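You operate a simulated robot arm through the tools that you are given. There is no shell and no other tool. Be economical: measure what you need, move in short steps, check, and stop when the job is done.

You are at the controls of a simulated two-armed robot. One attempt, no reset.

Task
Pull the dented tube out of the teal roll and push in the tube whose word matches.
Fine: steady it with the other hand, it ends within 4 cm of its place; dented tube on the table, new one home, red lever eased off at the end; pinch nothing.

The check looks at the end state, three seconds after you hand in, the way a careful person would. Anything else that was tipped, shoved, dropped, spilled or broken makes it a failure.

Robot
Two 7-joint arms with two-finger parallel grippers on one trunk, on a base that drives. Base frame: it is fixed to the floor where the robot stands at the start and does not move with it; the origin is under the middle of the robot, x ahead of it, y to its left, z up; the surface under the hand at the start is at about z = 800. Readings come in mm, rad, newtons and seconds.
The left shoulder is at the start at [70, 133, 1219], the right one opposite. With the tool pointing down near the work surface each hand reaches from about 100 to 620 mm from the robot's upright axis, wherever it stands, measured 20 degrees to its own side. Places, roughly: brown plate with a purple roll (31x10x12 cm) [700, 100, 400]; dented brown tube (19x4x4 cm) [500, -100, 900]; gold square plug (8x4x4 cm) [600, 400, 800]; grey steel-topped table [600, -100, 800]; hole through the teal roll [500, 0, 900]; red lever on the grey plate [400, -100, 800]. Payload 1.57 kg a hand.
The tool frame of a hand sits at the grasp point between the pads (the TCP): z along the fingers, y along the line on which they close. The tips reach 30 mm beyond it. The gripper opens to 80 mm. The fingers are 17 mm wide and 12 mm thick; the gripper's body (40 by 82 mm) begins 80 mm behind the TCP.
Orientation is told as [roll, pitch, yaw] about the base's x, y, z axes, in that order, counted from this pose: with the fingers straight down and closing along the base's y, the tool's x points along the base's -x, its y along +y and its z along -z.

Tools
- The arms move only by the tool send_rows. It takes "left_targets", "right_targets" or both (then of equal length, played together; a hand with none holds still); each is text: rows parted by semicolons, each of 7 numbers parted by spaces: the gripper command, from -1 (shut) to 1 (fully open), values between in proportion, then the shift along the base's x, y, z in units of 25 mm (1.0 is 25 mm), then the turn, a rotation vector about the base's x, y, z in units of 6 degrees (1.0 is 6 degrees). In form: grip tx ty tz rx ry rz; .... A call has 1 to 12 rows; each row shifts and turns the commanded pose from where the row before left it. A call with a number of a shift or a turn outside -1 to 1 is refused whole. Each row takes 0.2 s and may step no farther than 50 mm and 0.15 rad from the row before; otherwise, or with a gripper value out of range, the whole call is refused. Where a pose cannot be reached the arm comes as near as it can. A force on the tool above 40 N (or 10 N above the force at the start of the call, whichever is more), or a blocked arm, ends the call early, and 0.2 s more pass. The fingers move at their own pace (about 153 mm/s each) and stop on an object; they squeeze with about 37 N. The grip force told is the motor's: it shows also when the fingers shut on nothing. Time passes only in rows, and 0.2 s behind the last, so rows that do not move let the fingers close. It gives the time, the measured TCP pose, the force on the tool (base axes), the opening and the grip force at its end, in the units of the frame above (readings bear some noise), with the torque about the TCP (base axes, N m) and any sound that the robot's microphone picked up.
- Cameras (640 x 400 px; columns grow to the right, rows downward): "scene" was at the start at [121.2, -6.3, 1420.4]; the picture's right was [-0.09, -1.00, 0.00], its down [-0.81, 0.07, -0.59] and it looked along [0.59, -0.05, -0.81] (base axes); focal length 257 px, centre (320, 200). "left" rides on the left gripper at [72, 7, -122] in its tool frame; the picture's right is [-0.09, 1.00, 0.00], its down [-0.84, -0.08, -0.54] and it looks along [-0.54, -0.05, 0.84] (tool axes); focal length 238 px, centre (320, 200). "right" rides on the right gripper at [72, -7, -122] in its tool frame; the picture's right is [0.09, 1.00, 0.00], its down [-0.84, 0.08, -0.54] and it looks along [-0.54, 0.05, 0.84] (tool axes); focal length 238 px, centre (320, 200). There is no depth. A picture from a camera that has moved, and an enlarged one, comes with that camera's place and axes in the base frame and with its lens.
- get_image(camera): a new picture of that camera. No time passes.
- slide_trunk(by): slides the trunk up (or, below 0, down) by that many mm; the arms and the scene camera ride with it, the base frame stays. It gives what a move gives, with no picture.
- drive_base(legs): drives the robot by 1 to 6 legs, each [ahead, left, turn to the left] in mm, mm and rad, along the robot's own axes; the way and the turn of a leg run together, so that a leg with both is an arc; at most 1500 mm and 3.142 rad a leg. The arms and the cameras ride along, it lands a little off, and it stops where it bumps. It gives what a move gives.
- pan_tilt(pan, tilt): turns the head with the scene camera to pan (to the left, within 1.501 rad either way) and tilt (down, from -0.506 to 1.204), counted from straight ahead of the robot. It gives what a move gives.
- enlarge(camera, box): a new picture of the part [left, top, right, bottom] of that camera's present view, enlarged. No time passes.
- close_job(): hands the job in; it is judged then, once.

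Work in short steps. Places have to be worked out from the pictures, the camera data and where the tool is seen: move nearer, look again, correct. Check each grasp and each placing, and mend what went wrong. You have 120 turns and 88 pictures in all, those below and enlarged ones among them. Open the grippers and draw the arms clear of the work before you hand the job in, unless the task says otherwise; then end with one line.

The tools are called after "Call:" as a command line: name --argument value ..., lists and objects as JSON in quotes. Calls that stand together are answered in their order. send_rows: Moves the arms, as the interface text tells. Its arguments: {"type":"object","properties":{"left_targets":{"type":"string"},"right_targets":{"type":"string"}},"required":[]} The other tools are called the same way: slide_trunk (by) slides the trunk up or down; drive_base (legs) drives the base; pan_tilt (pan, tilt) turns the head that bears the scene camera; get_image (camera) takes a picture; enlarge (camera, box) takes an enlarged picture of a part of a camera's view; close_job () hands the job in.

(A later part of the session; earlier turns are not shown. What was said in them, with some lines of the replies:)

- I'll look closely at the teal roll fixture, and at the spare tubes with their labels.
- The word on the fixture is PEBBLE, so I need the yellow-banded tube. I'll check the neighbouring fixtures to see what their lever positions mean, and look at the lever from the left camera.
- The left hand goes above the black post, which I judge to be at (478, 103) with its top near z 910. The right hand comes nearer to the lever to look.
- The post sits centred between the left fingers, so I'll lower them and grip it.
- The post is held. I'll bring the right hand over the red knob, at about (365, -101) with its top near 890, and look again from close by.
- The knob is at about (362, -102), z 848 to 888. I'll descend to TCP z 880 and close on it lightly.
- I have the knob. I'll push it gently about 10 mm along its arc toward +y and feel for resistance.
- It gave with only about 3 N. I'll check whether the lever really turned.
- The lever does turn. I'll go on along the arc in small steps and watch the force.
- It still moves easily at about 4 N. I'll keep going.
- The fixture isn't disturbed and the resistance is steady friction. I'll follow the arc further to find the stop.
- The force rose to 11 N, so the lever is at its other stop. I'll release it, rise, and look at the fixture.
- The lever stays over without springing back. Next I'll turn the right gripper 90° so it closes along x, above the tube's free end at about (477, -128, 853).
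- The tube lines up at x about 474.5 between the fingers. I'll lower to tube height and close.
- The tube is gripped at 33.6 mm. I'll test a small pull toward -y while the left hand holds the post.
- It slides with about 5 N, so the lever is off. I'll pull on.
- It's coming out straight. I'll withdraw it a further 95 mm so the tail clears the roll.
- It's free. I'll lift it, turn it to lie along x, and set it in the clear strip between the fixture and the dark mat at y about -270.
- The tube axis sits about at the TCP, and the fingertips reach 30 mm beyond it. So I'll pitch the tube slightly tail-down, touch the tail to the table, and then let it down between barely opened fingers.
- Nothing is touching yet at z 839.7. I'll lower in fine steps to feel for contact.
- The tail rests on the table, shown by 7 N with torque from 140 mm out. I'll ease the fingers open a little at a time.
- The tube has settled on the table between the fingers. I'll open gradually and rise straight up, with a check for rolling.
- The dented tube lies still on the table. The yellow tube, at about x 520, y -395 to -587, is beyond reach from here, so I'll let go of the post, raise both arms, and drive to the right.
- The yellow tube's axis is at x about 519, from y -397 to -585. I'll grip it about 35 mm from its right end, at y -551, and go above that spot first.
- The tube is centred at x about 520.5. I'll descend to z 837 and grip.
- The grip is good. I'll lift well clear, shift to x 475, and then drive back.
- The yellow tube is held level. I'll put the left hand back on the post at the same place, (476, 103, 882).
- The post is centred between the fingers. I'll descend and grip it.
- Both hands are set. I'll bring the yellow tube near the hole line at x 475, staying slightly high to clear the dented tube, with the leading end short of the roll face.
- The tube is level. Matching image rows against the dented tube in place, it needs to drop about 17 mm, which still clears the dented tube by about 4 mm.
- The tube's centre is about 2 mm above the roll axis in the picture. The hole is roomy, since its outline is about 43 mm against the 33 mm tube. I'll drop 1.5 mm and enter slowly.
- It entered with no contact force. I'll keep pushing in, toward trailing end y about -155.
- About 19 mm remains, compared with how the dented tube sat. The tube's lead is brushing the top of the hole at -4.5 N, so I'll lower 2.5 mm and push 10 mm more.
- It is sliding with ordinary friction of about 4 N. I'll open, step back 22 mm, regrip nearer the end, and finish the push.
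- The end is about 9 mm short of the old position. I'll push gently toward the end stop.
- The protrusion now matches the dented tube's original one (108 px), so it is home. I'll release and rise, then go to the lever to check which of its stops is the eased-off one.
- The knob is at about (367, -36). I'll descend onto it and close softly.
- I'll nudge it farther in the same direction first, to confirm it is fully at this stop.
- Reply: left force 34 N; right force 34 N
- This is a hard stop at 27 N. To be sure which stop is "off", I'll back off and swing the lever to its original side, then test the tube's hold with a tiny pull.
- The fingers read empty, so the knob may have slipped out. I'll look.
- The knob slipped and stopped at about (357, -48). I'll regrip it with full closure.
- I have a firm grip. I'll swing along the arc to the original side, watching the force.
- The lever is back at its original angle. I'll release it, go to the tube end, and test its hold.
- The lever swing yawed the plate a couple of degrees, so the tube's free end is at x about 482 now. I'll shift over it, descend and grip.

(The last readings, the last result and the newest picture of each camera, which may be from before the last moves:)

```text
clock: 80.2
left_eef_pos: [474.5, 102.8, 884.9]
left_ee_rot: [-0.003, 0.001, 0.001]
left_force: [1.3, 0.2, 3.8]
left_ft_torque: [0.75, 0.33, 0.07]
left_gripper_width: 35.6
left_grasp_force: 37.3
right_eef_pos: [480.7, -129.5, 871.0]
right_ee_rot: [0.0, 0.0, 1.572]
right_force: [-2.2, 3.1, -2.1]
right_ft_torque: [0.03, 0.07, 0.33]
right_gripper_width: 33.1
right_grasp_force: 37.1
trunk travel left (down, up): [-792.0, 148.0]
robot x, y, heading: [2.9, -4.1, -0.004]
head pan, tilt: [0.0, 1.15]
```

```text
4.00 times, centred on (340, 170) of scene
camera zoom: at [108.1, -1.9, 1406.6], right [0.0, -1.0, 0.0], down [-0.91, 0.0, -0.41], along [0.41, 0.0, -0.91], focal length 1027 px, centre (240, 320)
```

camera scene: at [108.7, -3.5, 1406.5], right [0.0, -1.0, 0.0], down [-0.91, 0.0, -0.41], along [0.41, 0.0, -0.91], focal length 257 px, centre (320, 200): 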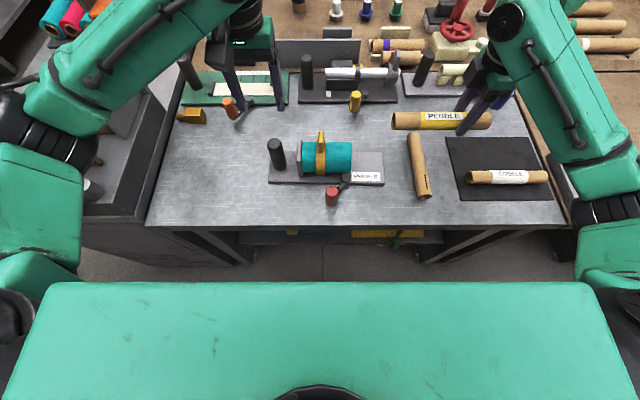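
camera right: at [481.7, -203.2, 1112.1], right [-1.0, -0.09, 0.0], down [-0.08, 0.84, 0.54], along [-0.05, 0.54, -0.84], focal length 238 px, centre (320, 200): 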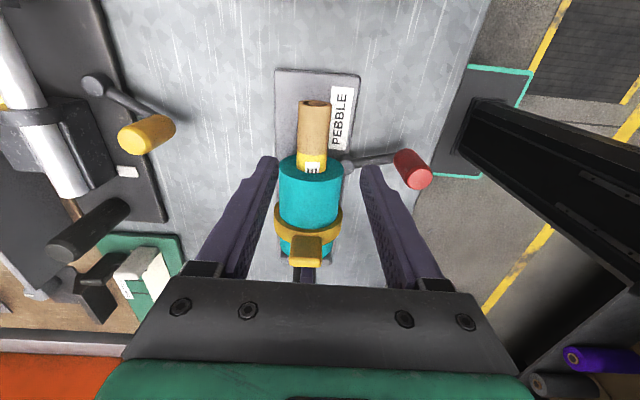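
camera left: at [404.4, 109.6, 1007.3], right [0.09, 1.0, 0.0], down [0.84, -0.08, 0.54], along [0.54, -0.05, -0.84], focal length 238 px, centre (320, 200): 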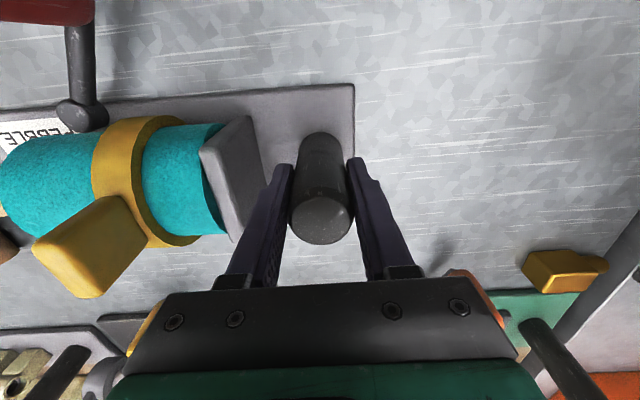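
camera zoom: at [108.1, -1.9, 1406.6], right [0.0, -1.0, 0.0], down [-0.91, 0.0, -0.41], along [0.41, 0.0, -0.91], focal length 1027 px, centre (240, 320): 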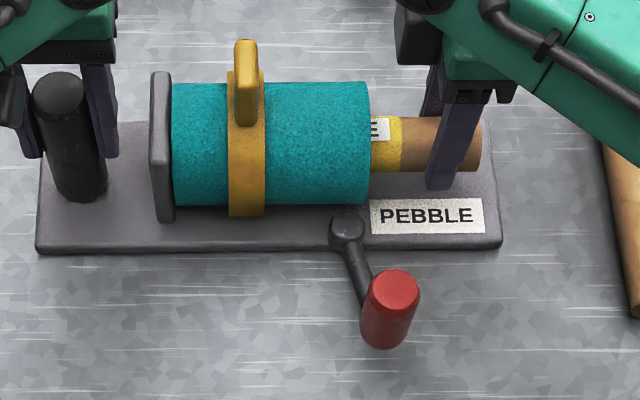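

The tube slides freely (3 N) in this lever position too, so that test doesn't single out a stop. I'll push the tube back, then look closely at the lever hub for any clamp pad or markings.

Call:
send_rows --right_targets "-1 0 0.08 0 0 0 0;-1 0 0.08 0 0 0 0;-1 0 0 0 0 0 0;0 0 0 0 0 0 0;0.6 0 0 0 0 0 0;0.6 0 0 1 0 0 0;0.6 0 0 1 0 0 0;0.6 0 0 1 0 0 0;0.6 0 0 1 0 0 0;0.6 -0.4 -1 0.9 0 0 0;0.6 -0.4 -1 0 0 0 0;0.6 0 0 0 0 0 0"

Call:
enlarge --camera "scene" --box '[320, 140, 400, 210]'

Call:
enlarge --camera "left" --box '[0, 0, 180, 160]'

Call:
get_image --camera "right"

```text
clock: 82.8
left_eef_pos: [474.2, 103.2, 884.0]
left_ee_rot: [0.0, 0.0, 0.002]
left_force: [-2.0, -0.3, 0.1]
left_ft_torque: [0.87, 0.02, 0.1]
left_gripper_width: 35.4
left_grasp_force: 37.0
right_eef_pos: [458.8, -176.7, 993.3]
right_ee_rot: [-0.001, -0.001, 1.572]
right_force: [0.1, -1.1, 0.3]
right_ft_torque: [-0.03, 0.02, 0.01]
right_gripper_width: 63.9
right_grasp_force: 0.1
trunk travel left (down, up): [-792.0, 148.0]
robot x, y, heading: [-2.4, -1.7, 0.0]
head pan, tilt: [0.0, 1.15]
```

```text
5.71 times, centred on (360, 175) of scene
camera zoom: at [108.3, -2.3, 1406.6], right [0.0, -1.0, 0.0], down [-0.91, 0.0, -0.41], along [0.41, 0.0, -0.91], focal length 1467 px, centre (91, 343)
```

zoom: 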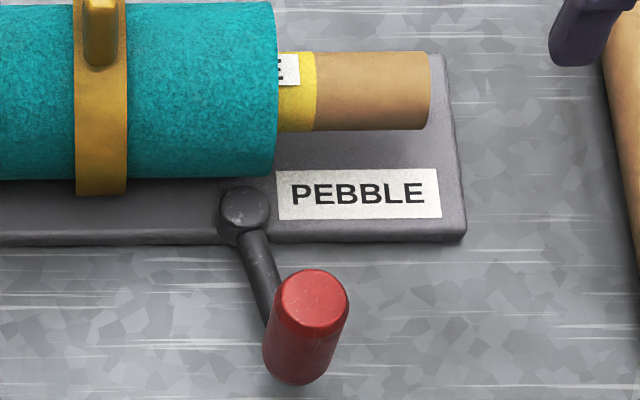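

```text
2.50 times, centred on (90, 80) of left
camera zoom: at [404.0, 109.3, 1007.4], right [0.09, 1.0, 0.0], down [0.84, -0.08, 0.54], along [0.54, -0.05, -0.84], focal length 596 px, centre (895, 500)
```

zoom: 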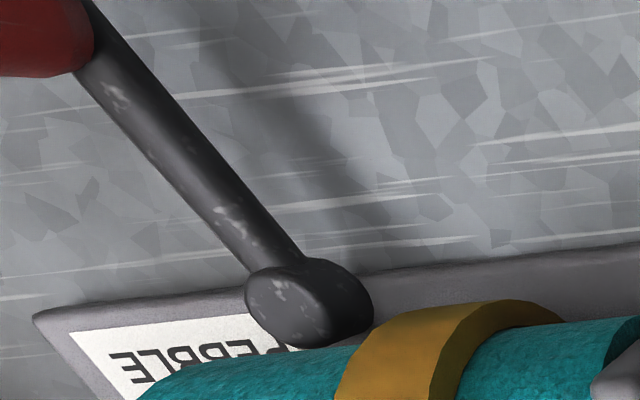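

```text
23 pictures are left
camera right: at [466.0, -250.2, 1114.5], right [-1.0, -0.09, 0.0], down [-0.08, 0.84, 0.54], along [-0.05, 0.54, -0.84], focal length 238 px, centre (320, 200)
```

right: 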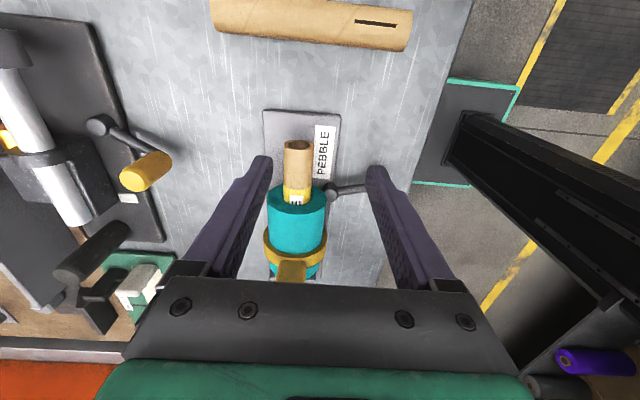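

The picture shows the lever is only at about 17°, while it started at about 30°, because the knob slipped in my x-closing grip. So the test was not valid. I'll turn the gripper back to close along y and bring the lever fully to that side.

Call:
send_rows --right_targets "0.5 -0.33 0.29 0 0 0 -1;0.5 -0.33 0.29 0 0 0 -1;0.5 -0.33 0.29 0 0 0 -1;0.5 -0.33 0.29 0 0 0 -1;0.5 -0.33 0.29 0 0 0 -1;0.5 -0.33 0.29 0 0 0 -1;0.5 -0.33 0.29 0 0 0 -1;0.5 -0.33 0.29 0 0 0 -1;0.5 -0.33 0.29 0 0 0 -1;0.5 -0.33 0.29 0 0 0 -1;0.5 -0.33 0.29 0 0 0 -1;0.5 -0.33 0.29 0 0 0 -1"

Call:
send_rows --right_targets "0.5 0 0 0 0 0 -1;0.5 0 0 0 0 0 -1;0.5 0 0 0 0 0 -1;0.5 0 0 -0.8 0 0 0;0.5 0 0 -0.8 0 0 0;0.5 0 0 0 0 0 0"

Call:
get_image --camera "right"

```text
clock: 85.4
left_eef_pos: [474.9, 103.3, 883.5]
left_ee_rot: [0.0, 0.001, 0.003]
left_force: [-0.8, -0.5, 0.7]
left_ft_torque: [1.0, -0.03, 0.03]
left_gripper_width: 35.5
left_grasp_force: 36.8
right_eef_pos: [361.0, -90.2, 993.8]
right_ee_rot: [0.001, 0.002, 0.312]
right_force: [0.1, 0.2, -0.1]
right_ft_torque: [0.0, -0.01, -0.02]
right_gripper_width: 60.0
right_grasp_force: 0.0
trunk travel left (down, up): [-792.0, 148.0]
robot x, y, heading: [-1.8, -2.2, -0.011]
head pan, tilt: [0.0, 1.15]
```

```text
clock: 86.8
left_eef_pos: [475.8, 102.5, 883.5]
left_ee_rot: [-0.001, 0.001, 0.001]
left_force: [-1.9, -0.5, -0.5]
left_ft_torque: [0.94, 0.07, 0.01]
left_gripper_width: 35.4
left_grasp_force: 36.9
right_eef_pos: [362.8, -87.5, 953.1]
right_ee_rot: [-0.001, 0.0, 0.0]
right_force: [-0.1, -0.3, -0.3]
right_ft_torque: [-0.01, -0.02, 0.01]
right_gripper_width: 60.1
right_grasp_force: 0.1
trunk travel left (down, up): [-792.0, 148.0]
robot x, y, heading: [1.1, -0.9, -0.003]
head pan, tilt: [0.0, 1.15]
```

```text
22 pictures are left
camera right: at [290.5, -97.6, 1073.6], right [-0.09, 1.0, 0.0], down [0.84, 0.08, 0.54], along [0.54, 0.05, -0.84], focal length 238 px, centre (320, 200)
```

right: 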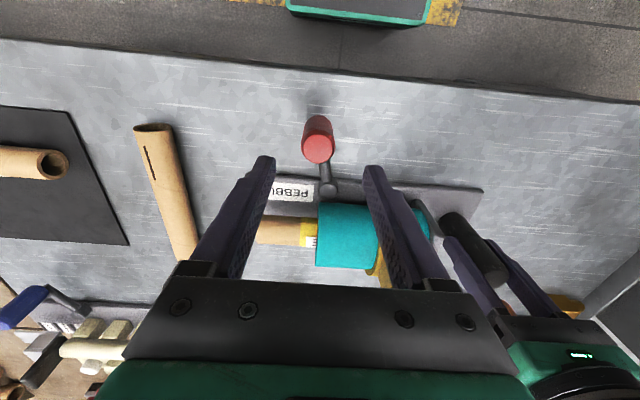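

The knob is at about (359, -92) between the fingers. I'll descend and grip firmly.

Call:
send_rows --right_targets "0.5 -0.06 -0.08 -0.9 0 0 0;0.5 -0.06 -0.06 -0.98 0 0 0;0.5 0 0 -0.98 0 0 0;0.5 0 0 0 0 0 0;-0.6 0 0 0 0 0 0;-0.6 0 0 0 0 0 0;-0.6 0 0 0 0 0 0"

Call:
send_rows --right_targets "-0.6 0.09 -0.23 0 0 0 0;-0.6 0.11 -0.23 0 0 0 0;-0.6 0 0 0 0 0 0"

Call:
send_rows --right_targets "-0.6 0.07 -0.12 0 0 0 0;-0.6 0.07 -0.12 0 0 0 0;-0.6 0 0 0 0 0 0"

```text
clock: 88.4
left_eef_pos: [474.8, 102.1, 883.5]
left_ee_rot: [0.0, -0.001, 0.0]
left_force: [-1.7, -5.2, -0.6]
left_ft_torque: [0.95, 0.1, 0.0]
left_gripper_width: 35.6
left_grasp_force: 36.6
right_eef_pos: [359.5, -95.6, 880.8]
right_ee_rot: [0.001, 0.001, 0.002]
right_force: [1.5, 4.9, -0.1]
right_ft_torque: [-0.13, -0.05, 0.29]
right_gripper_width: 28.2
right_grasp_force: 37.1
trunk travel left (down, up): [-792.0, 148.0]
robot x, y, heading: [2.2, -1.2, 0.001]
head pan, tilt: [0.0, 1.15]
```

```text
clock: 89.2
left_eef_pos: [474.6, 102.0, 884.4]
left_ee_rot: [-0.002, 0.002, 0.001]
left_force: [-2.9, -13.8, 0.2]
left_ft_torque: [0.77, -0.07, -0.05]
left_gripper_width: 35.5
left_grasp_force: 37.5
right_eef_pos: [366.2, -106.6, 881.7]
right_ee_rot: [0.0, 0.0, -0.002]
right_force: [4.1, 12.2, -0.2]
right_ft_torque: [-0.38, -0.14, 0.46]
right_gripper_width: 28.8
right_grasp_force: 37.2
trunk travel left (down, up): [-792.0, 148.0]
robot x, y, heading: [1.3, -0.3, 0.002]
head pan, tilt: [0.0, 1.15]
```

```text
clock: 90.0
left_eef_pos: [475.5, 102.3, 884.4]
left_ee_rot: [0.0, 0.002, 0.002]
left_force: [-3.0, -10.4, -0.2]
left_ft_torque: [0.5, -0.19, -0.1]
left_gripper_width: 35.5
left_grasp_force: 36.9
right_eef_pos: [367.1, -110.5, 880.6]
right_ee_rot: [0.0, 0.0, 0.0]
right_force: [2.1, 7.8, 1.2]
right_ft_torque: [0.63, 0.11, 0.32]
right_gripper_width: 28.7
right_grasp_force: 37.1
trunk travel left (down, up): [-792.0, 148.0]
robot x, y, heading: [-1.8, -2.2, -0.006]
head pan, tilt: [0.0, 1.15]
```

Resistance is higher on this side, 8 to 12 N. I'll see where the lever is now.

Call:
get_image --camera "right"

Call:
enlarge --camera "left" --box '[0, 0, 180, 160]'

```text
21 pictures are left
camera right: at [295.7, -119.7, 1003.1], right [-0.09, 1.0, 0.0], down [0.84, 0.08, 0.54], along [0.54, 0.05, -0.84], focal length 238 px, centre (320, 200)
```

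right: 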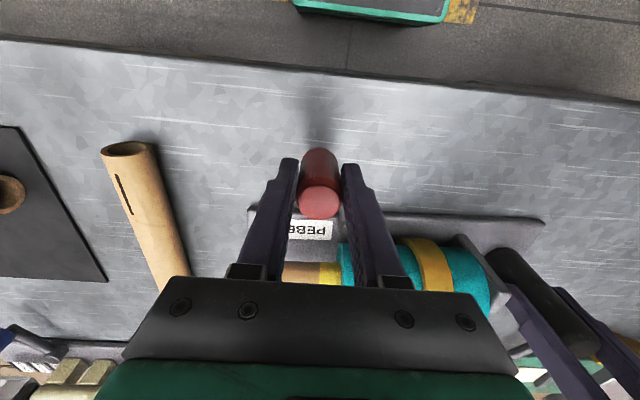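

```text
2.50 times, centred on (90, 80) of left
camera zoom: at [404.1, 109.3, 1007.4], right [0.09, 1.0, 0.0], down [0.84, -0.08, 0.54], along [0.54, -0.05, -0.84], focal length 596 px, centre (895, 500)
```

zoom: 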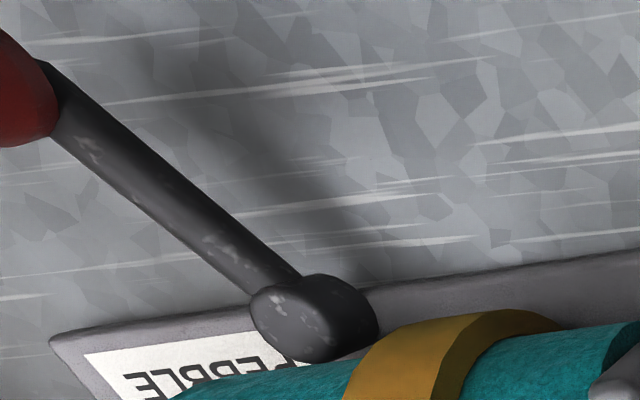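

The lever is now near its original angle. I'll make one more small push to see whether there is a stop.

Call:
send_rows --right_targets "-0.6 0.08 -0.12 0 0 0 0;-0.6 0.09 -0.12 0 0 0 0;-0.6 0.09 -0.12 0 0 0 0;-0.6 0 0 0 0 0 0"

Call:
enlarge --camera "left" --box '[0, 0, 180, 160]'

```text
clock: 91.0
left_eef_pos: [475.8, 100.5, 884.0]
left_ee_rot: [-0.004, 0.001, -0.003]
left_force: [-7.4, -17.2, 2.5]
left_ft_torque: [0.94, -0.19, 0.02]
left_gripper_width: 35.4
left_grasp_force: 37.2
right_eef_pos: [375.8, -118.6, 881.9]
right_ee_rot: [0.001, 0.0, 0.001]
right_force: [8.4, 20.2, 0.1]
right_ft_torque: [0.0, 0.39, 0.12]
right_gripper_width: 28.5
right_grasp_force: 37.3
trunk travel left (down, up): [-792.0, 148.0]
robot x, y, heading: [1.3, -0.4, -0.008]
head pan, tilt: [0.0, 1.15]
```

```text
2.50 times, centred on (90, 80) of left
camera zoom: at [404.1, 108.9, 1007.4], right [0.09, 1.0, 0.0], down [0.84, -0.08, 0.54], along [0.54, -0.05, -0.84], focal length 596 px, centre (895, 500)
```

zoom: 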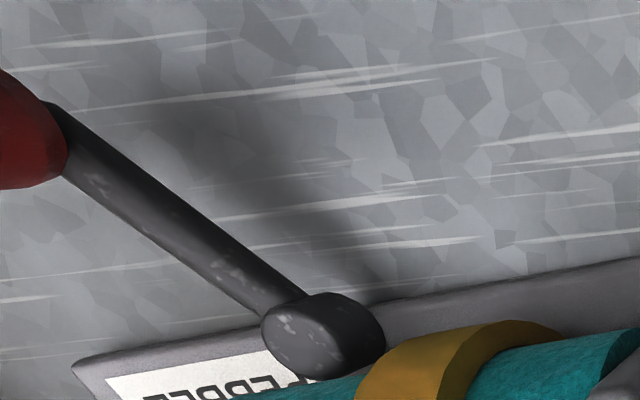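

At 20 N this is the other stop, so the lever started at this end. I'll release it and test the tube's hold properly here.

Call:
send_rows --right_targets "-0.6 -0.05 0.1 0 0 0 0;0.5 0 0 0 0 0 0;0.5 0 0 0 0 0 0;0.5 0 0 1 0 0 0;0.5 0 0 1 0 0 0;0.5 0 0 1 0 0 0;0.5 0 0 1 0 0 0;0.5 0.35 -0.05 0.5 0 0 1;0.5 0.35 -0.05 0 0 0 1;0.5 0.35 -0.05 0 0 0 1;0.5 0.35 -0.05 0 0 0 1;0.5 0.35 -0.05 0 0 0 1"

Call:
send_rows --right_targets "0.5 0.35 0 0 0 0 1;0.5 0.35 0 0 0 0 1;0.5 0.35 0 0 0 0 1;0.5 0.35 0 0 0 0 1;0.5 0.35 0 0 0 0 1;0.5 0.35 0 0 0 0 1;0.5 0.35 0 0 0 0 1;0.5 0 0 0 0 0 1;0.5 0 0 0 0 0 1;0.5 0 0 0 0 0 1;0.5 0 0 0 0 0 0"

Call:
get_image --camera "right"

Call:
enlarge --camera "scene" --box '[260, 120, 420, 220]'

```text
clock: 93.6
left_eef_pos: [475.8, 103.9, 884.0]
left_ee_rot: [0.0, 0.002, 0.003]
left_force: [-0.5, 1.8, 0.4]
left_ft_torque: [1.07, -0.08, 0.0]
left_gripper_width: 35.2
left_grasp_force: 36.8
right_eef_pos: [417.5, -124.4, 994.2]
right_ee_rot: [-0.001, 0.0, 0.526]
right_force: [0.1, -0.7, 1.2]
right_ft_torque: [-0.02, -0.01, 0.03]
right_gripper_width: 60.1
right_grasp_force: 0.0
trunk travel left (down, up): [-792.0, 148.0]
robot x, y, heading: [0.2, -5.3, -0.003]
head pan, tilt: [0.0, 1.15]
```

```text
clock: 96.0
left_eef_pos: [475.8, 102.9, 882.3]
left_ee_rot: [0.001, 0.002, 0.002]
left_force: [-1.3, 1.3, -0.1]
left_ft_torque: [0.93, 0.19, -0.03]
left_gripper_width: 35.3
left_grasp_force: 36.9
right_eef_pos: [478.6, -123.5, 995.7]
right_ee_rot: [-0.002, 0.001, 1.575]
right_force: [-0.5, 0.1, 0.4]
right_ft_torque: [-0.03, 0.0, -0.02]
right_gripper_width: 59.9
right_grasp_force: 0.0
trunk travel left (down, up): [-792.0, 148.0]
robot x, y, heading: [-1.9, 1.2, -0.002]
head pan, tilt: [0.0, 1.15]
```

```text
18 pictures are left
camera right: at [485.4, -197.0, 1115.8], right [-1.0, -0.09, 0.0], down [-0.08, 0.84, 0.54], along [-0.05, 0.54, -0.84], focal length 238 px, centre (320, 200)
```

right: 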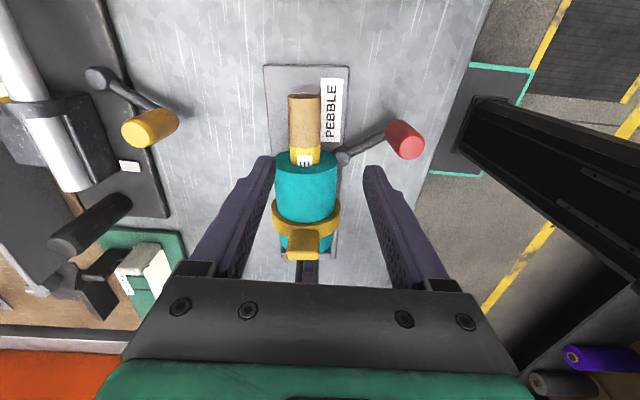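

```text
4.00 times, centred on (340, 170) of scene
camera zoom: at [108.6, -1.8, 1406.5], right [0.0, -1.0, 0.0], down [-0.91, 0.0, -0.41], along [0.41, 0.0, -0.91], focal length 1027 px, centre (240, 320)
```

zoom: 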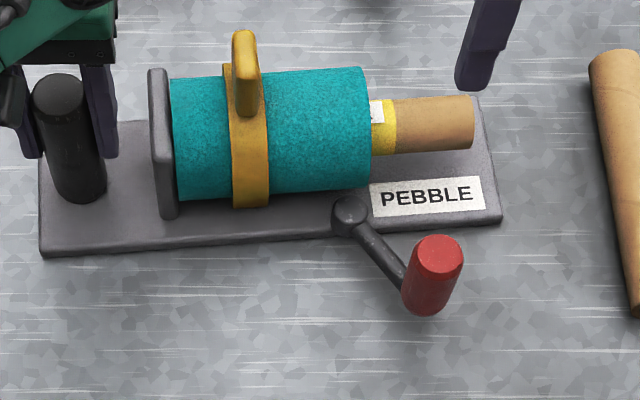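

The lever is now at or a bit beyond its original angle, and the plate has yawed about 4°. The tube's end is near x 495, so I'll align to it, grip, and do the small pull test.

Call:
send_rows --right_targets "0.6 0.3 0 -0.9 0 0 0.35;0.6 0.3 0 -0.98 0 0 0.35;0.6 0 0 -0.98 0 0 0;0.6 0 0 -0.98 0 0 0;0.6 0 0 -0.98 0 0 0;0.6 0 0 -0.2 0 0 0;0.6 0 0 0 0 0 0;-1 0 0 0 0 0 0;-1 0 0 0 0 0 0;-1 0 0 0 0 0 0"

Call:
send_rows --right_targets "-1 0 -0.06 0 0 0 0;-1 0 -0.06 0 0 0 0;-1 0 0 0 0 0 0"

Call:
send_rows --right_targets "-1 0 -0.06 0 0 0 0;-1 0 0 0 0 0 0"

Call:
enlarge --camera "scene" --box '[260, 120, 420, 220]'

```text
clock: 98.2
left_eef_pos: [476.1, 103.3, 882.5]
left_ee_rot: [0.0, 0.002, 0.0]
left_force: [-4.6, 1.0, -0.3]
left_ft_torque: [1.01, -0.1, -0.45]
left_gripper_width: 35.3
left_grasp_force: 36.9
right_eef_pos: [492.8, -124.4, 869.6]
right_ee_rot: [0.0, 0.0, 1.643]
right_force: [4.2, -0.1, -1.2]
right_ft_torque: [-0.17, -0.04, -0.24]
right_gripper_width: 33.3
right_grasp_force: 37.0
trunk travel left (down, up): [-792.0, 148.0]
robot x, y, heading: [1.3, -5.5, -0.004]
head pan, tilt: [0.0, 1.15]
```

```text
clock: 99.0
left_eef_pos: [477.9, 103.5, 883.7]
left_ee_rot: [-0.002, 0.001, 0.001]
left_force: [-2.1, -2.1, -0.2]
left_ft_torque: [0.79, -0.03, -0.02]
left_gripper_width: 35.4
left_grasp_force: 37.5
right_eef_pos: [493.2, -126.3, 868.6]
right_ee_rot: [0.001, -0.003, 1.645]
right_force: [1.5, 3.6, 0.4]
right_ft_torque: [0.26, 0.01, -0.33]
right_gripper_width: 33.2
right_grasp_force: 37.1
trunk travel left (down, up): [-792.0, 148.0]
robot x, y, heading: [-0.1, -1.6, -0.005]
head pan, tilt: [0.0, 1.15]
```

```text
clock: 99.6
left_eef_pos: [475.1, 103.5, 883.5]
left_ee_rot: [0.002, 0.001, 0.001]
left_force: [-1.9, -2.0, 0.3]
left_ft_torque: [0.63, -0.12, -0.14]
left_gripper_width: 35.5
left_grasp_force: 37.0
right_eef_pos: [494.9, -128.4, 868.0]
right_ee_rot: [0.0, -0.001, 1.645]
right_force: [2.4, 2.8, -1.1]
right_ft_torque: [0.05, -0.05, -0.37]
right_gripper_width: 33.1
right_grasp_force: 37.0
trunk travel left (down, up): [-792.0, 148.0]
robot x, y, heading: [-0.0, -0.3, 0.0]
head pan, tilt: [0.0, 1.15]
```

```text
4.00 times, centred on (340, 170) of scene
camera zoom: at [108.8, -2.1, 1406.5], right [0.0, -1.0, 0.0], down [-0.91, 0.0, -0.41], along [0.41, 0.0, -0.91], focal length 1027 px, centre (240, 320)
```

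zoom: 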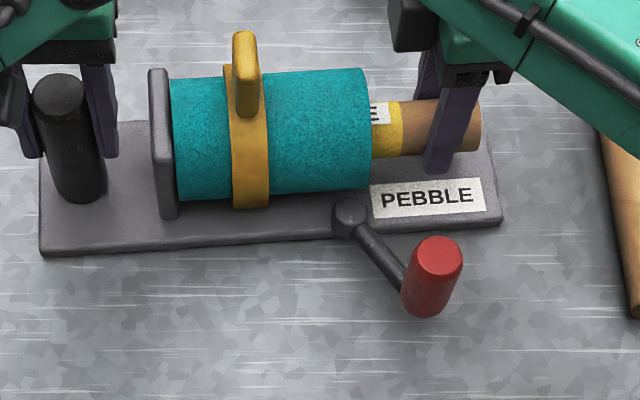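

It slides at about 3 N here as well, so the hold doesn't tell the stops apart. I'll push the tube home again, release, and study the neighbouring fixtures' levers and labels for a clue.

Call:
send_rows --right_targets "-1 0 0.1 0 0 0 0;-1 0 0.1 0 0 0 0;-1 0 0.06 0 0 0 0;-1 0 0 0 0 0 0;0 0 0 0 0 0 0;0.6 0 0 0 0 0 0;0.6 0 0 1 0 0 0;0.6 0 0 1 0 0 0;0.6 0 0 1 0 0 0;0.6 0 0 1 0 0 0;0.6 -0.3 -1 0.9 0 0 0;0.6 -0.3 -1 0 0 0 0"

Call:
pan_tilt --pan -0.1 --tilt 0.85

Call:
enlarge --camera "scene" --box '[160, 110, 480, 270]'

```text
clock: 102.2
left_eef_pos: [476.8, 103.5, 883.4]
left_ee_rot: [0.0, 0.002, 0.001]
left_force: [-0.5, 0.3, 0.3]
left_ft_torque: [1.07, -0.16, 0.09]
left_gripper_width: 35.1
left_grasp_force: 37.0
right_eef_pos: [478.9, -172.8, 989.6]
right_ee_rot: [0.0, -0.001, 1.645]
right_force: [0.0, -0.4, -0.4]
right_ft_torque: [-0.02, -0.01, 0.0]
right_gripper_width: 64.0
right_grasp_force: 0.1
trunk travel left (down, up): [-792.0, 148.0]
robot x, y, heading: [2.4, -3.2, -0.007]
head pan, tilt: [0.0, 1.15]
```

```text
clock: 103.0
left_eef_pos: [476.3, 102.7, 883.7]
left_ee_rot: [0.001, 0.003, 0.0]
left_force: [-0.2, -0.5, 0.3]
left_ft_torque: [0.92, -0.2, -0.09]
left_gripper_width: 35.2
left_grasp_force: 37.6
right_eef_pos: [478.8, -172.7, 988.7]
right_ee_rot: [-0.001, 0.0, 1.645]
right_force: [-0.3, 0.7, -0.2]
right_ft_torque: [0.0, 0.02, 0.01]
right_gripper_width: 64.1
right_grasp_force: 0.1
trunk travel left (down, up): [-792.0, 148.0]
robot x, y, heading: [1.8, -6.2, -0.003]
head pan, tilt: [-0.099, 0.85]
```

```text
2.00 times, centred on (320, 190) of scene
camera zoom: at [126.6, -10.2, 1427.3], right [-0.1, -0.99, 0.0], down [-0.75, 0.08, -0.66], along [0.66, -0.07, -0.75], focal length 514 px, centre (320, 220)
```

zoom: 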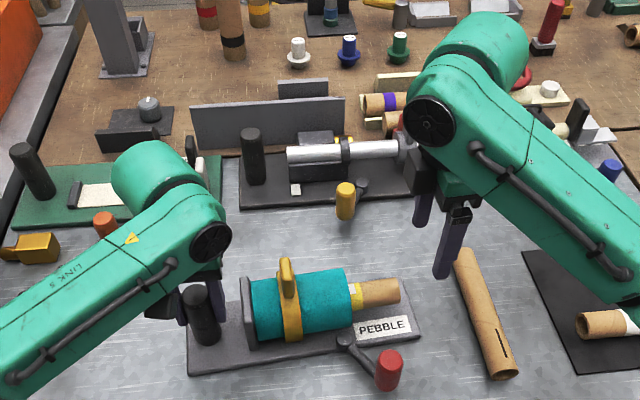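

The neighbours give no clear clue. The lever started at the right-hand stop, where it resists most on the way in and which reads as tightened. At the opposite stop the dented tube came out easily, so I take that stop as "eased off" and will swing the lever back there with a y-closing grip.

Call:
send_rows --right_targets "0.5 -0.33 0.2 0 0 0 -1;0.5 -0.33 0.2 0 0 0 -1;0.5 -0.33 0.2 0 0 0 -1;0.5 -0.33 0.2 0 0 0 -1;0.5 -0.33 0.2 0 0 0 -1;0.5 -0.33 0.2 0 0 0 -1;0.5 -0.33 0.2 0 0 0 -1;0.5 -0.33 0.2 0 0 0 -1;0.5 -0.33 0.2 0 0 0 -1;0.5 -0.33 0.2 0 0 0 -1;0.5 -0.33 0.2 0 0 0 -1;0.5 -0.2 0.1 0 0 0 -1"

Call:
send_rows --right_targets "0.5 0 0 0 0 0 -1;0.5 0 0 0 0 0 -1;0.5 0 0 0 0 0 -1;0.5 0 0 -0.8 0 0 -0.7;0.5 0 0 -0.7 0 0 0;0.5 0 0 0 0 0 0"

Call:
get_image --camera "right"

```text
clock: 105.6
left_eef_pos: [475.4, 102.1, 883.9]
left_ee_rot: [0.001, 0.002, 0.001]
left_force: [-1.4, -0.6, -1.5]
left_ft_torque: [0.88, 0.09, 0.0]
left_gripper_width: 35.2
left_grasp_force: 36.9
right_eef_pos: [382.6, -114.8, 990.9]
right_ee_rot: [0.002, 0.0, 0.386]
right_force: [-0.9, -0.1, 0.6]
right_ft_torque: [0.03, -0.04, 0.03]
right_gripper_width: 59.8
right_grasp_force: 0.0
trunk travel left (down, up): [-792.0, 148.0]
robot x, y, heading: [1.7, -0.1, -0.0]
head pan, tilt: [-0.099, 0.85]
```

```text
clock: 107.0
left_eef_pos: [475.3, 102.7, 883.9]
left_ee_rot: [-0.001, 0.002, 0.003]
left_force: [-1.4, -0.7, -0.2]
left_ft_torque: [0.9, 0.13, -0.03]
left_gripper_width: 35.5
left_grasp_force: 37.3
right_eef_pos: [384.4, -113.8, 953.5]
right_ee_rot: [0.001, 0.001, -0.001]
right_force: [0.0, -0.3, -0.9]
right_ft_torque: [-0.01, 0.01, 0.03]
right_gripper_width: 60.0
right_grasp_force: 0.1
trunk travel left (down, up): [-792.0, 148.0]
robot x, y, heading: [0.2, -5.9, -0.008]
head pan, tilt: [-0.099, 0.85]
```

```text
14 pictures are left
camera right: at [311.3, -122.5, 1075.5], right [-0.09, 1.0, 0.0], down [0.84, 0.08, 0.54], along [0.54, 0.05, -0.84], focal length 238 px, centre (320, 200)
```

right: 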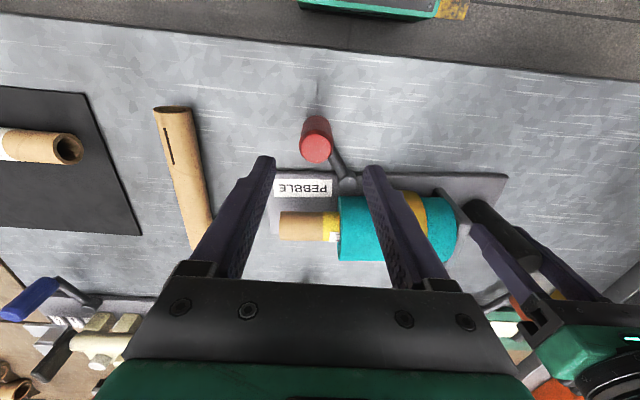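

The knob is at about (380, -119). I'll descend, grip, and then swing it toward the off stop.

Call:
send_rows --right_targets "0.5 -0.08 -0.1 -0.95 0 0 0;0.5 -0.08 -0.1 -0.98 0 0 0;0.5 0 0 -0.98 0 0 0;0.5 0 0 0 0 0 0;-0.6 0 0 0 0 0 0;-0.6 0 0 0 0 0 0;-0.6 0 0 0 0 0 0"

Call:
send_rows --right_targets "-0.6 -0.12 0.24 0 0 0 0;-0.6 -0.12 0.24 0 0 0 0;-0.6 -0.1 0.24 0 0 0 0;-0.6 -0.1 0.24 0 0 0 0;-0.6 -0.06 0.24 0 0 0 0;-0.6 -0.06 0.24 0 0 0 0;-0.6 -0.04 0.26 0 0 0 0;-0.6 -0.04 0.26 0 0 0 0;-0.6 0 0.26 0 0 0 0;-0.6 0 0.26 0 0 0 0;-0.6 0 0 0 0 0 0"

Call:
send_rows --right_targets "-0.6 0.04 0.22 0 0 0 0;-0.6 0.04 0.22 0 0 0 0;-0.6 0.06 0.16 0 0 0 0;-0.6 0.06 0.16 0 0 0 0;-0.6 0 0 0 0 0 0"

Call:
get_image --camera "right"

```text
clock: 108.6
left_eef_pos: [475.7, 100.0, 883.5]
left_ee_rot: [-0.007, 0.001, 0.0]
left_force: [-7.0, -20.8, 3.0]
left_ft_torque: [1.04, 0.13, -0.03]
left_gripper_width: 35.6
left_grasp_force: 36.8
right_eef_pos: [380.3, -121.0, 882.0]
right_ee_rot: [0.004, -0.001, 0.003]
right_force: [9.1, 22.0, -0.6]
right_ft_torque: [-0.76, -0.21, 0.16]
right_gripper_width: 29.0
right_grasp_force: 36.7
trunk travel left (down, up): [-792.0, 148.0]
robot x, y, heading: [0.4, -5.2, -0.008]
head pan, tilt: [-0.099, 0.85]
```

```text
clock: 111.0
left_eef_pos: [476.7, 102.3, 884.5]
left_ee_rot: [-0.001, 0.001, -0.001]
left_force: [-0.1, 5.5, 1.4]
left_ft_torque: [0.98, -0.44, -0.26]
left_gripper_width: 35.3
left_grasp_force: 37.2
right_eef_pos: [363.9, -56.9, 881.5]
right_ee_rot: [-0.001, 0.001, 0.004]
right_force: [-0.5, -4.0, 0.9]
right_ft_torque: [-0.15, 0.32, -0.23]
right_gripper_width: 28.5
right_grasp_force: 37.2
trunk travel left (down, up): [-792.0, 148.0]
robot x, y, heading: [0.4, -2.7, -0.002]
head pan, tilt: [-0.099, 0.85]
```

```text
clock: 112.2
left_eef_pos: [474.8, 104.5, 883.9]
left_ee_rot: [0.002, 0.001, 0.003]
left_force: [12.0, 19.7, 0.0]
left_ft_torque: [-1.03, -0.07, -0.12]
left_gripper_width: 35.5
left_grasp_force: 37.1
right_eef_pos: [369.3, -38.7, 881.2]
right_ee_rot: [-0.002, 0.001, 0.0]
right_force: [-12.4, -21.5, 8.7]
right_ft_torque: [0.37, -0.63, -0.51]
right_gripper_width: 29.1
right_grasp_force: 37.1
trunk travel left (down, up): [-792.0, 148.0]
robot x, y, heading: [-5.3, -1.4, -0.009]
head pan, tilt: [-0.099, 0.85]
```

```text
13 pictures are left
camera right: at [296.1, -46.8, 1002.1], right [-0.09, 1.0, 0.0], down [0.84, 0.08, 0.54], along [0.54, 0.05, -0.84], focal length 238 px, centre (320, 200)
```

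right: 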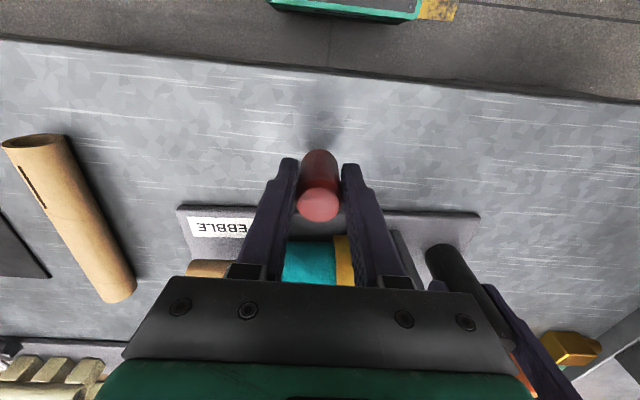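

The lever is at the off stop and the plate has swung nearly straight. I'll relax, release, lift the right hand away, and check.

Call:
send_rows --right_targets "-0.6 -0.05 -0.1 0 0 0 0;0 0 0 0 0 0 0;0.5 0 0 0 0 0 0;0.5 0 0 1 0 0 0;0.5 0 0 1 0 0 0;0.5 0 0 1 0 0 0;0.5 0 0 1 0 0 0;0.5 0 0 1 0 0 0;0.5 0 -1 1 0 0 0;0.5 0 -1 0.5 0 0 0;0.5 0 -1 0 0 0 0;0.5 0 -1 0 0 0 0"

Call:
pan_tilt --pan 0 --tilt 1.15

Call:
enlarge --camera "scene" --box '[260, 120, 420, 220]'

```text
clock: 114.8
left_eef_pos: [475.1, 103.7, 884.0]
left_ee_rot: [0.0, 0.0, 0.002]
left_force: [0.2, -1.5, 0.6]
left_ft_torque: [0.79, 0.32, 0.08]
left_gripper_width: 35.5
left_grasp_force: 36.7
right_eef_pos: [366.6, -144.2, 1044.1]
right_ee_rot: [0.0, 0.0, 0.0]
right_force: [-0.2, -1.0, -0.5]
right_ft_torque: [0.0, 0.01, 0.0]
right_gripper_width: 59.8
right_grasp_force: 0.1
trunk travel left (down, up): [-792.0, 148.0]
robot x, y, heading: [2.7, -1.2, -0.003]
head pan, tilt: [-0.099, 0.85]
```

```text
clock: 115.6
left_eef_pos: [475.5, 102.2, 883.8]
left_ee_rot: [0.0, 0.003, -0.001]
left_force: [-0.3, -0.6, 0.0]
left_ft_torque: [0.91, 0.15, -0.03]
left_gripper_width: 35.7
left_grasp_force: 36.8
right_eef_pos: [367.4, -141.9, 1042.4]
right_ee_rot: [-0.001, 0.001, 0.002]
right_force: [0.0, 0.5, -0.5]
right_ft_torque: [0.04, -0.01, 0.03]
right_gripper_width: 59.8
right_grasp_force: 0.1
trunk travel left (down, up): [-792.0, 148.0]
robot x, y, heading: [-2.8, -1.4, -0.001]
head pan, tilt: [0.0, 1.15]
```

```text
4.00 times, centred on (340, 170) of scene
camera zoom: at [108.6, -2.3, 1406.6], right [0.0, -1.0, 0.0], down [-0.91, 0.0, -0.41], along [0.41, 0.0, -0.91], focal length 1027 px, centre (240, 320)
```

zoom: 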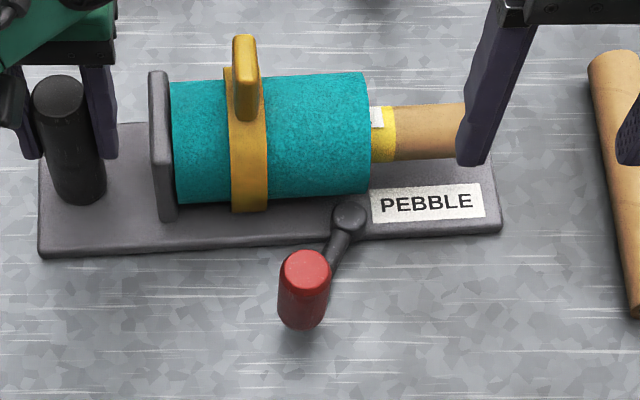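

The tube depth matches home, the lever is at the off stop, and the plate is yawed only about 3°, a shift of millimetres. I'll let go with the left hand and draw both arms clear.

Call:
send_rows --left_targets "-0.1 0 0 0 0 0 0;0.4 0 0 0 0 0 0;0.4 0 0 0 0 0 0;0.4 0 0 0.8 0 0 0;0.4 0 0 1 0 0 0;0.4 0 0 1 0 0 0;0.4 0 0 1 0 0 0;0.4 0 0 1 0 0 0;0.4 -0.3 0 1 0 0 0;0.4 -0.6 0 1 0 0 0;0.4 -0.6 0.5 1 0 0 0;0.4 -0.6 0.5 1 0 0 0" --right_targets "0.5 0 -0.5 0.5 0 0 0;0.5 0 -0.8 0.5 0 0 0;0.5 0 -0.8 0.5 0 0 0;0.5 0 -0.8 0.5 0 0 0;0.5 0 -0.8 0.5 0 0 0;0.5 0 -0.8 0.5 0 0 0;0.5 -0.2 -0.8 0.3 0 0 0;0.5 -0.2 -0.8 0 0 0 0;0.5 0 0 0 0 0 0;0.5 0 0 0 0 0 0;0.5 0 0 0 0 0 0;0.5 0 0 0 0 0 0"

Call:
get_image --camera "scene"

Call:
enlarge --camera "scene" --box '[260, 120, 420, 220]'

```text
clock: 118.2
left_eef_pos: [423.2, 128.8, 1105.4]
left_ee_rot: [0.0, 0.002, 0.002]
left_force: [-0.5, 0.3, 0.7]
left_ft_torque: [0.02, 0.01, -0.03]
left_gripper_width: 56.0
left_grasp_force: 0.0
right_eef_pos: [356.1, -292.7, 1125.9]
right_ee_rot: [-0.001, -0.003, 0.002]
right_force: [0.1, 0.9, -0.2]
right_ft_torque: [-0.02, -0.04, -0.02]
right_gripper_width: 60.0
right_grasp_force: 0.0
trunk travel left (down, up): [-792.0, 148.0]
robot x, y, heading: [-0.9, -0.6, -0.001]
head pan, tilt: [0.0, 1.15]
```

```text
11 pictures are left
camera scene: at [107.4, -1.1, 1406.6], right [0.0, -1.0, 0.0], down [-0.91, 0.0, -0.41], along [0.41, 0.0, -0.91], focal length 257 px, centre (320, 200)
```

scene: 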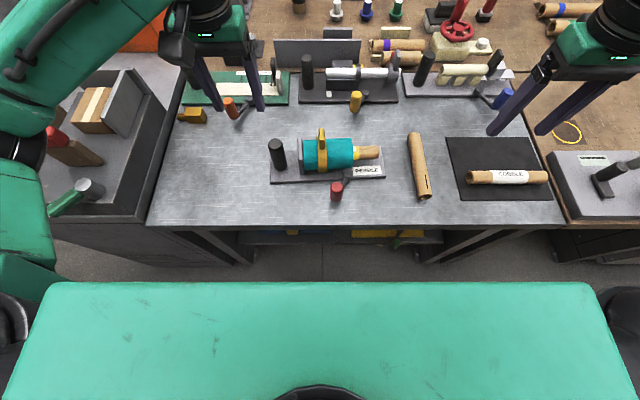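

```text
4.00 times, centred on (340, 170) of scene
camera zoom: at [107.4, -1.1, 1406.6], right [0.0, -1.0, 0.0], down [-0.91, 0.0, -0.41], along [0.41, 0.0, -0.91], focal length 1027 px, centre (240, 320)
```

zoom: 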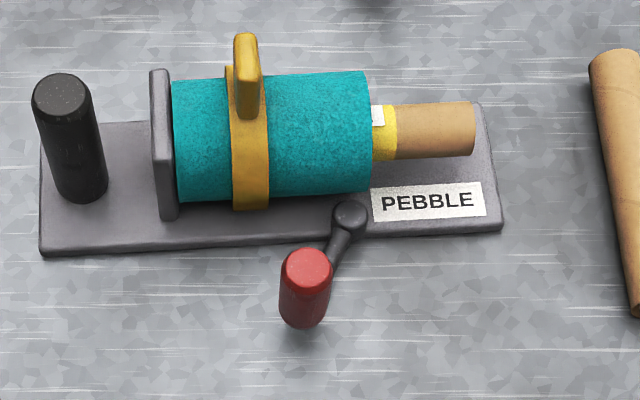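

The new PEBBLE tube is home, the dented tube lies on the table, the lever is at its off stop, and both arms are clear. I'm handing in.

Call:
close_job

```text
The job is handed in.
```

I pulled the dented tube and laid it on the table, and pushed the yellow PEBBLE tube fully home. The red lever is at the stop opposite its start; I took that as eased off but could not confirm it, because the tube slid freely at both stops. The fixture is near its place, turned about 3°.
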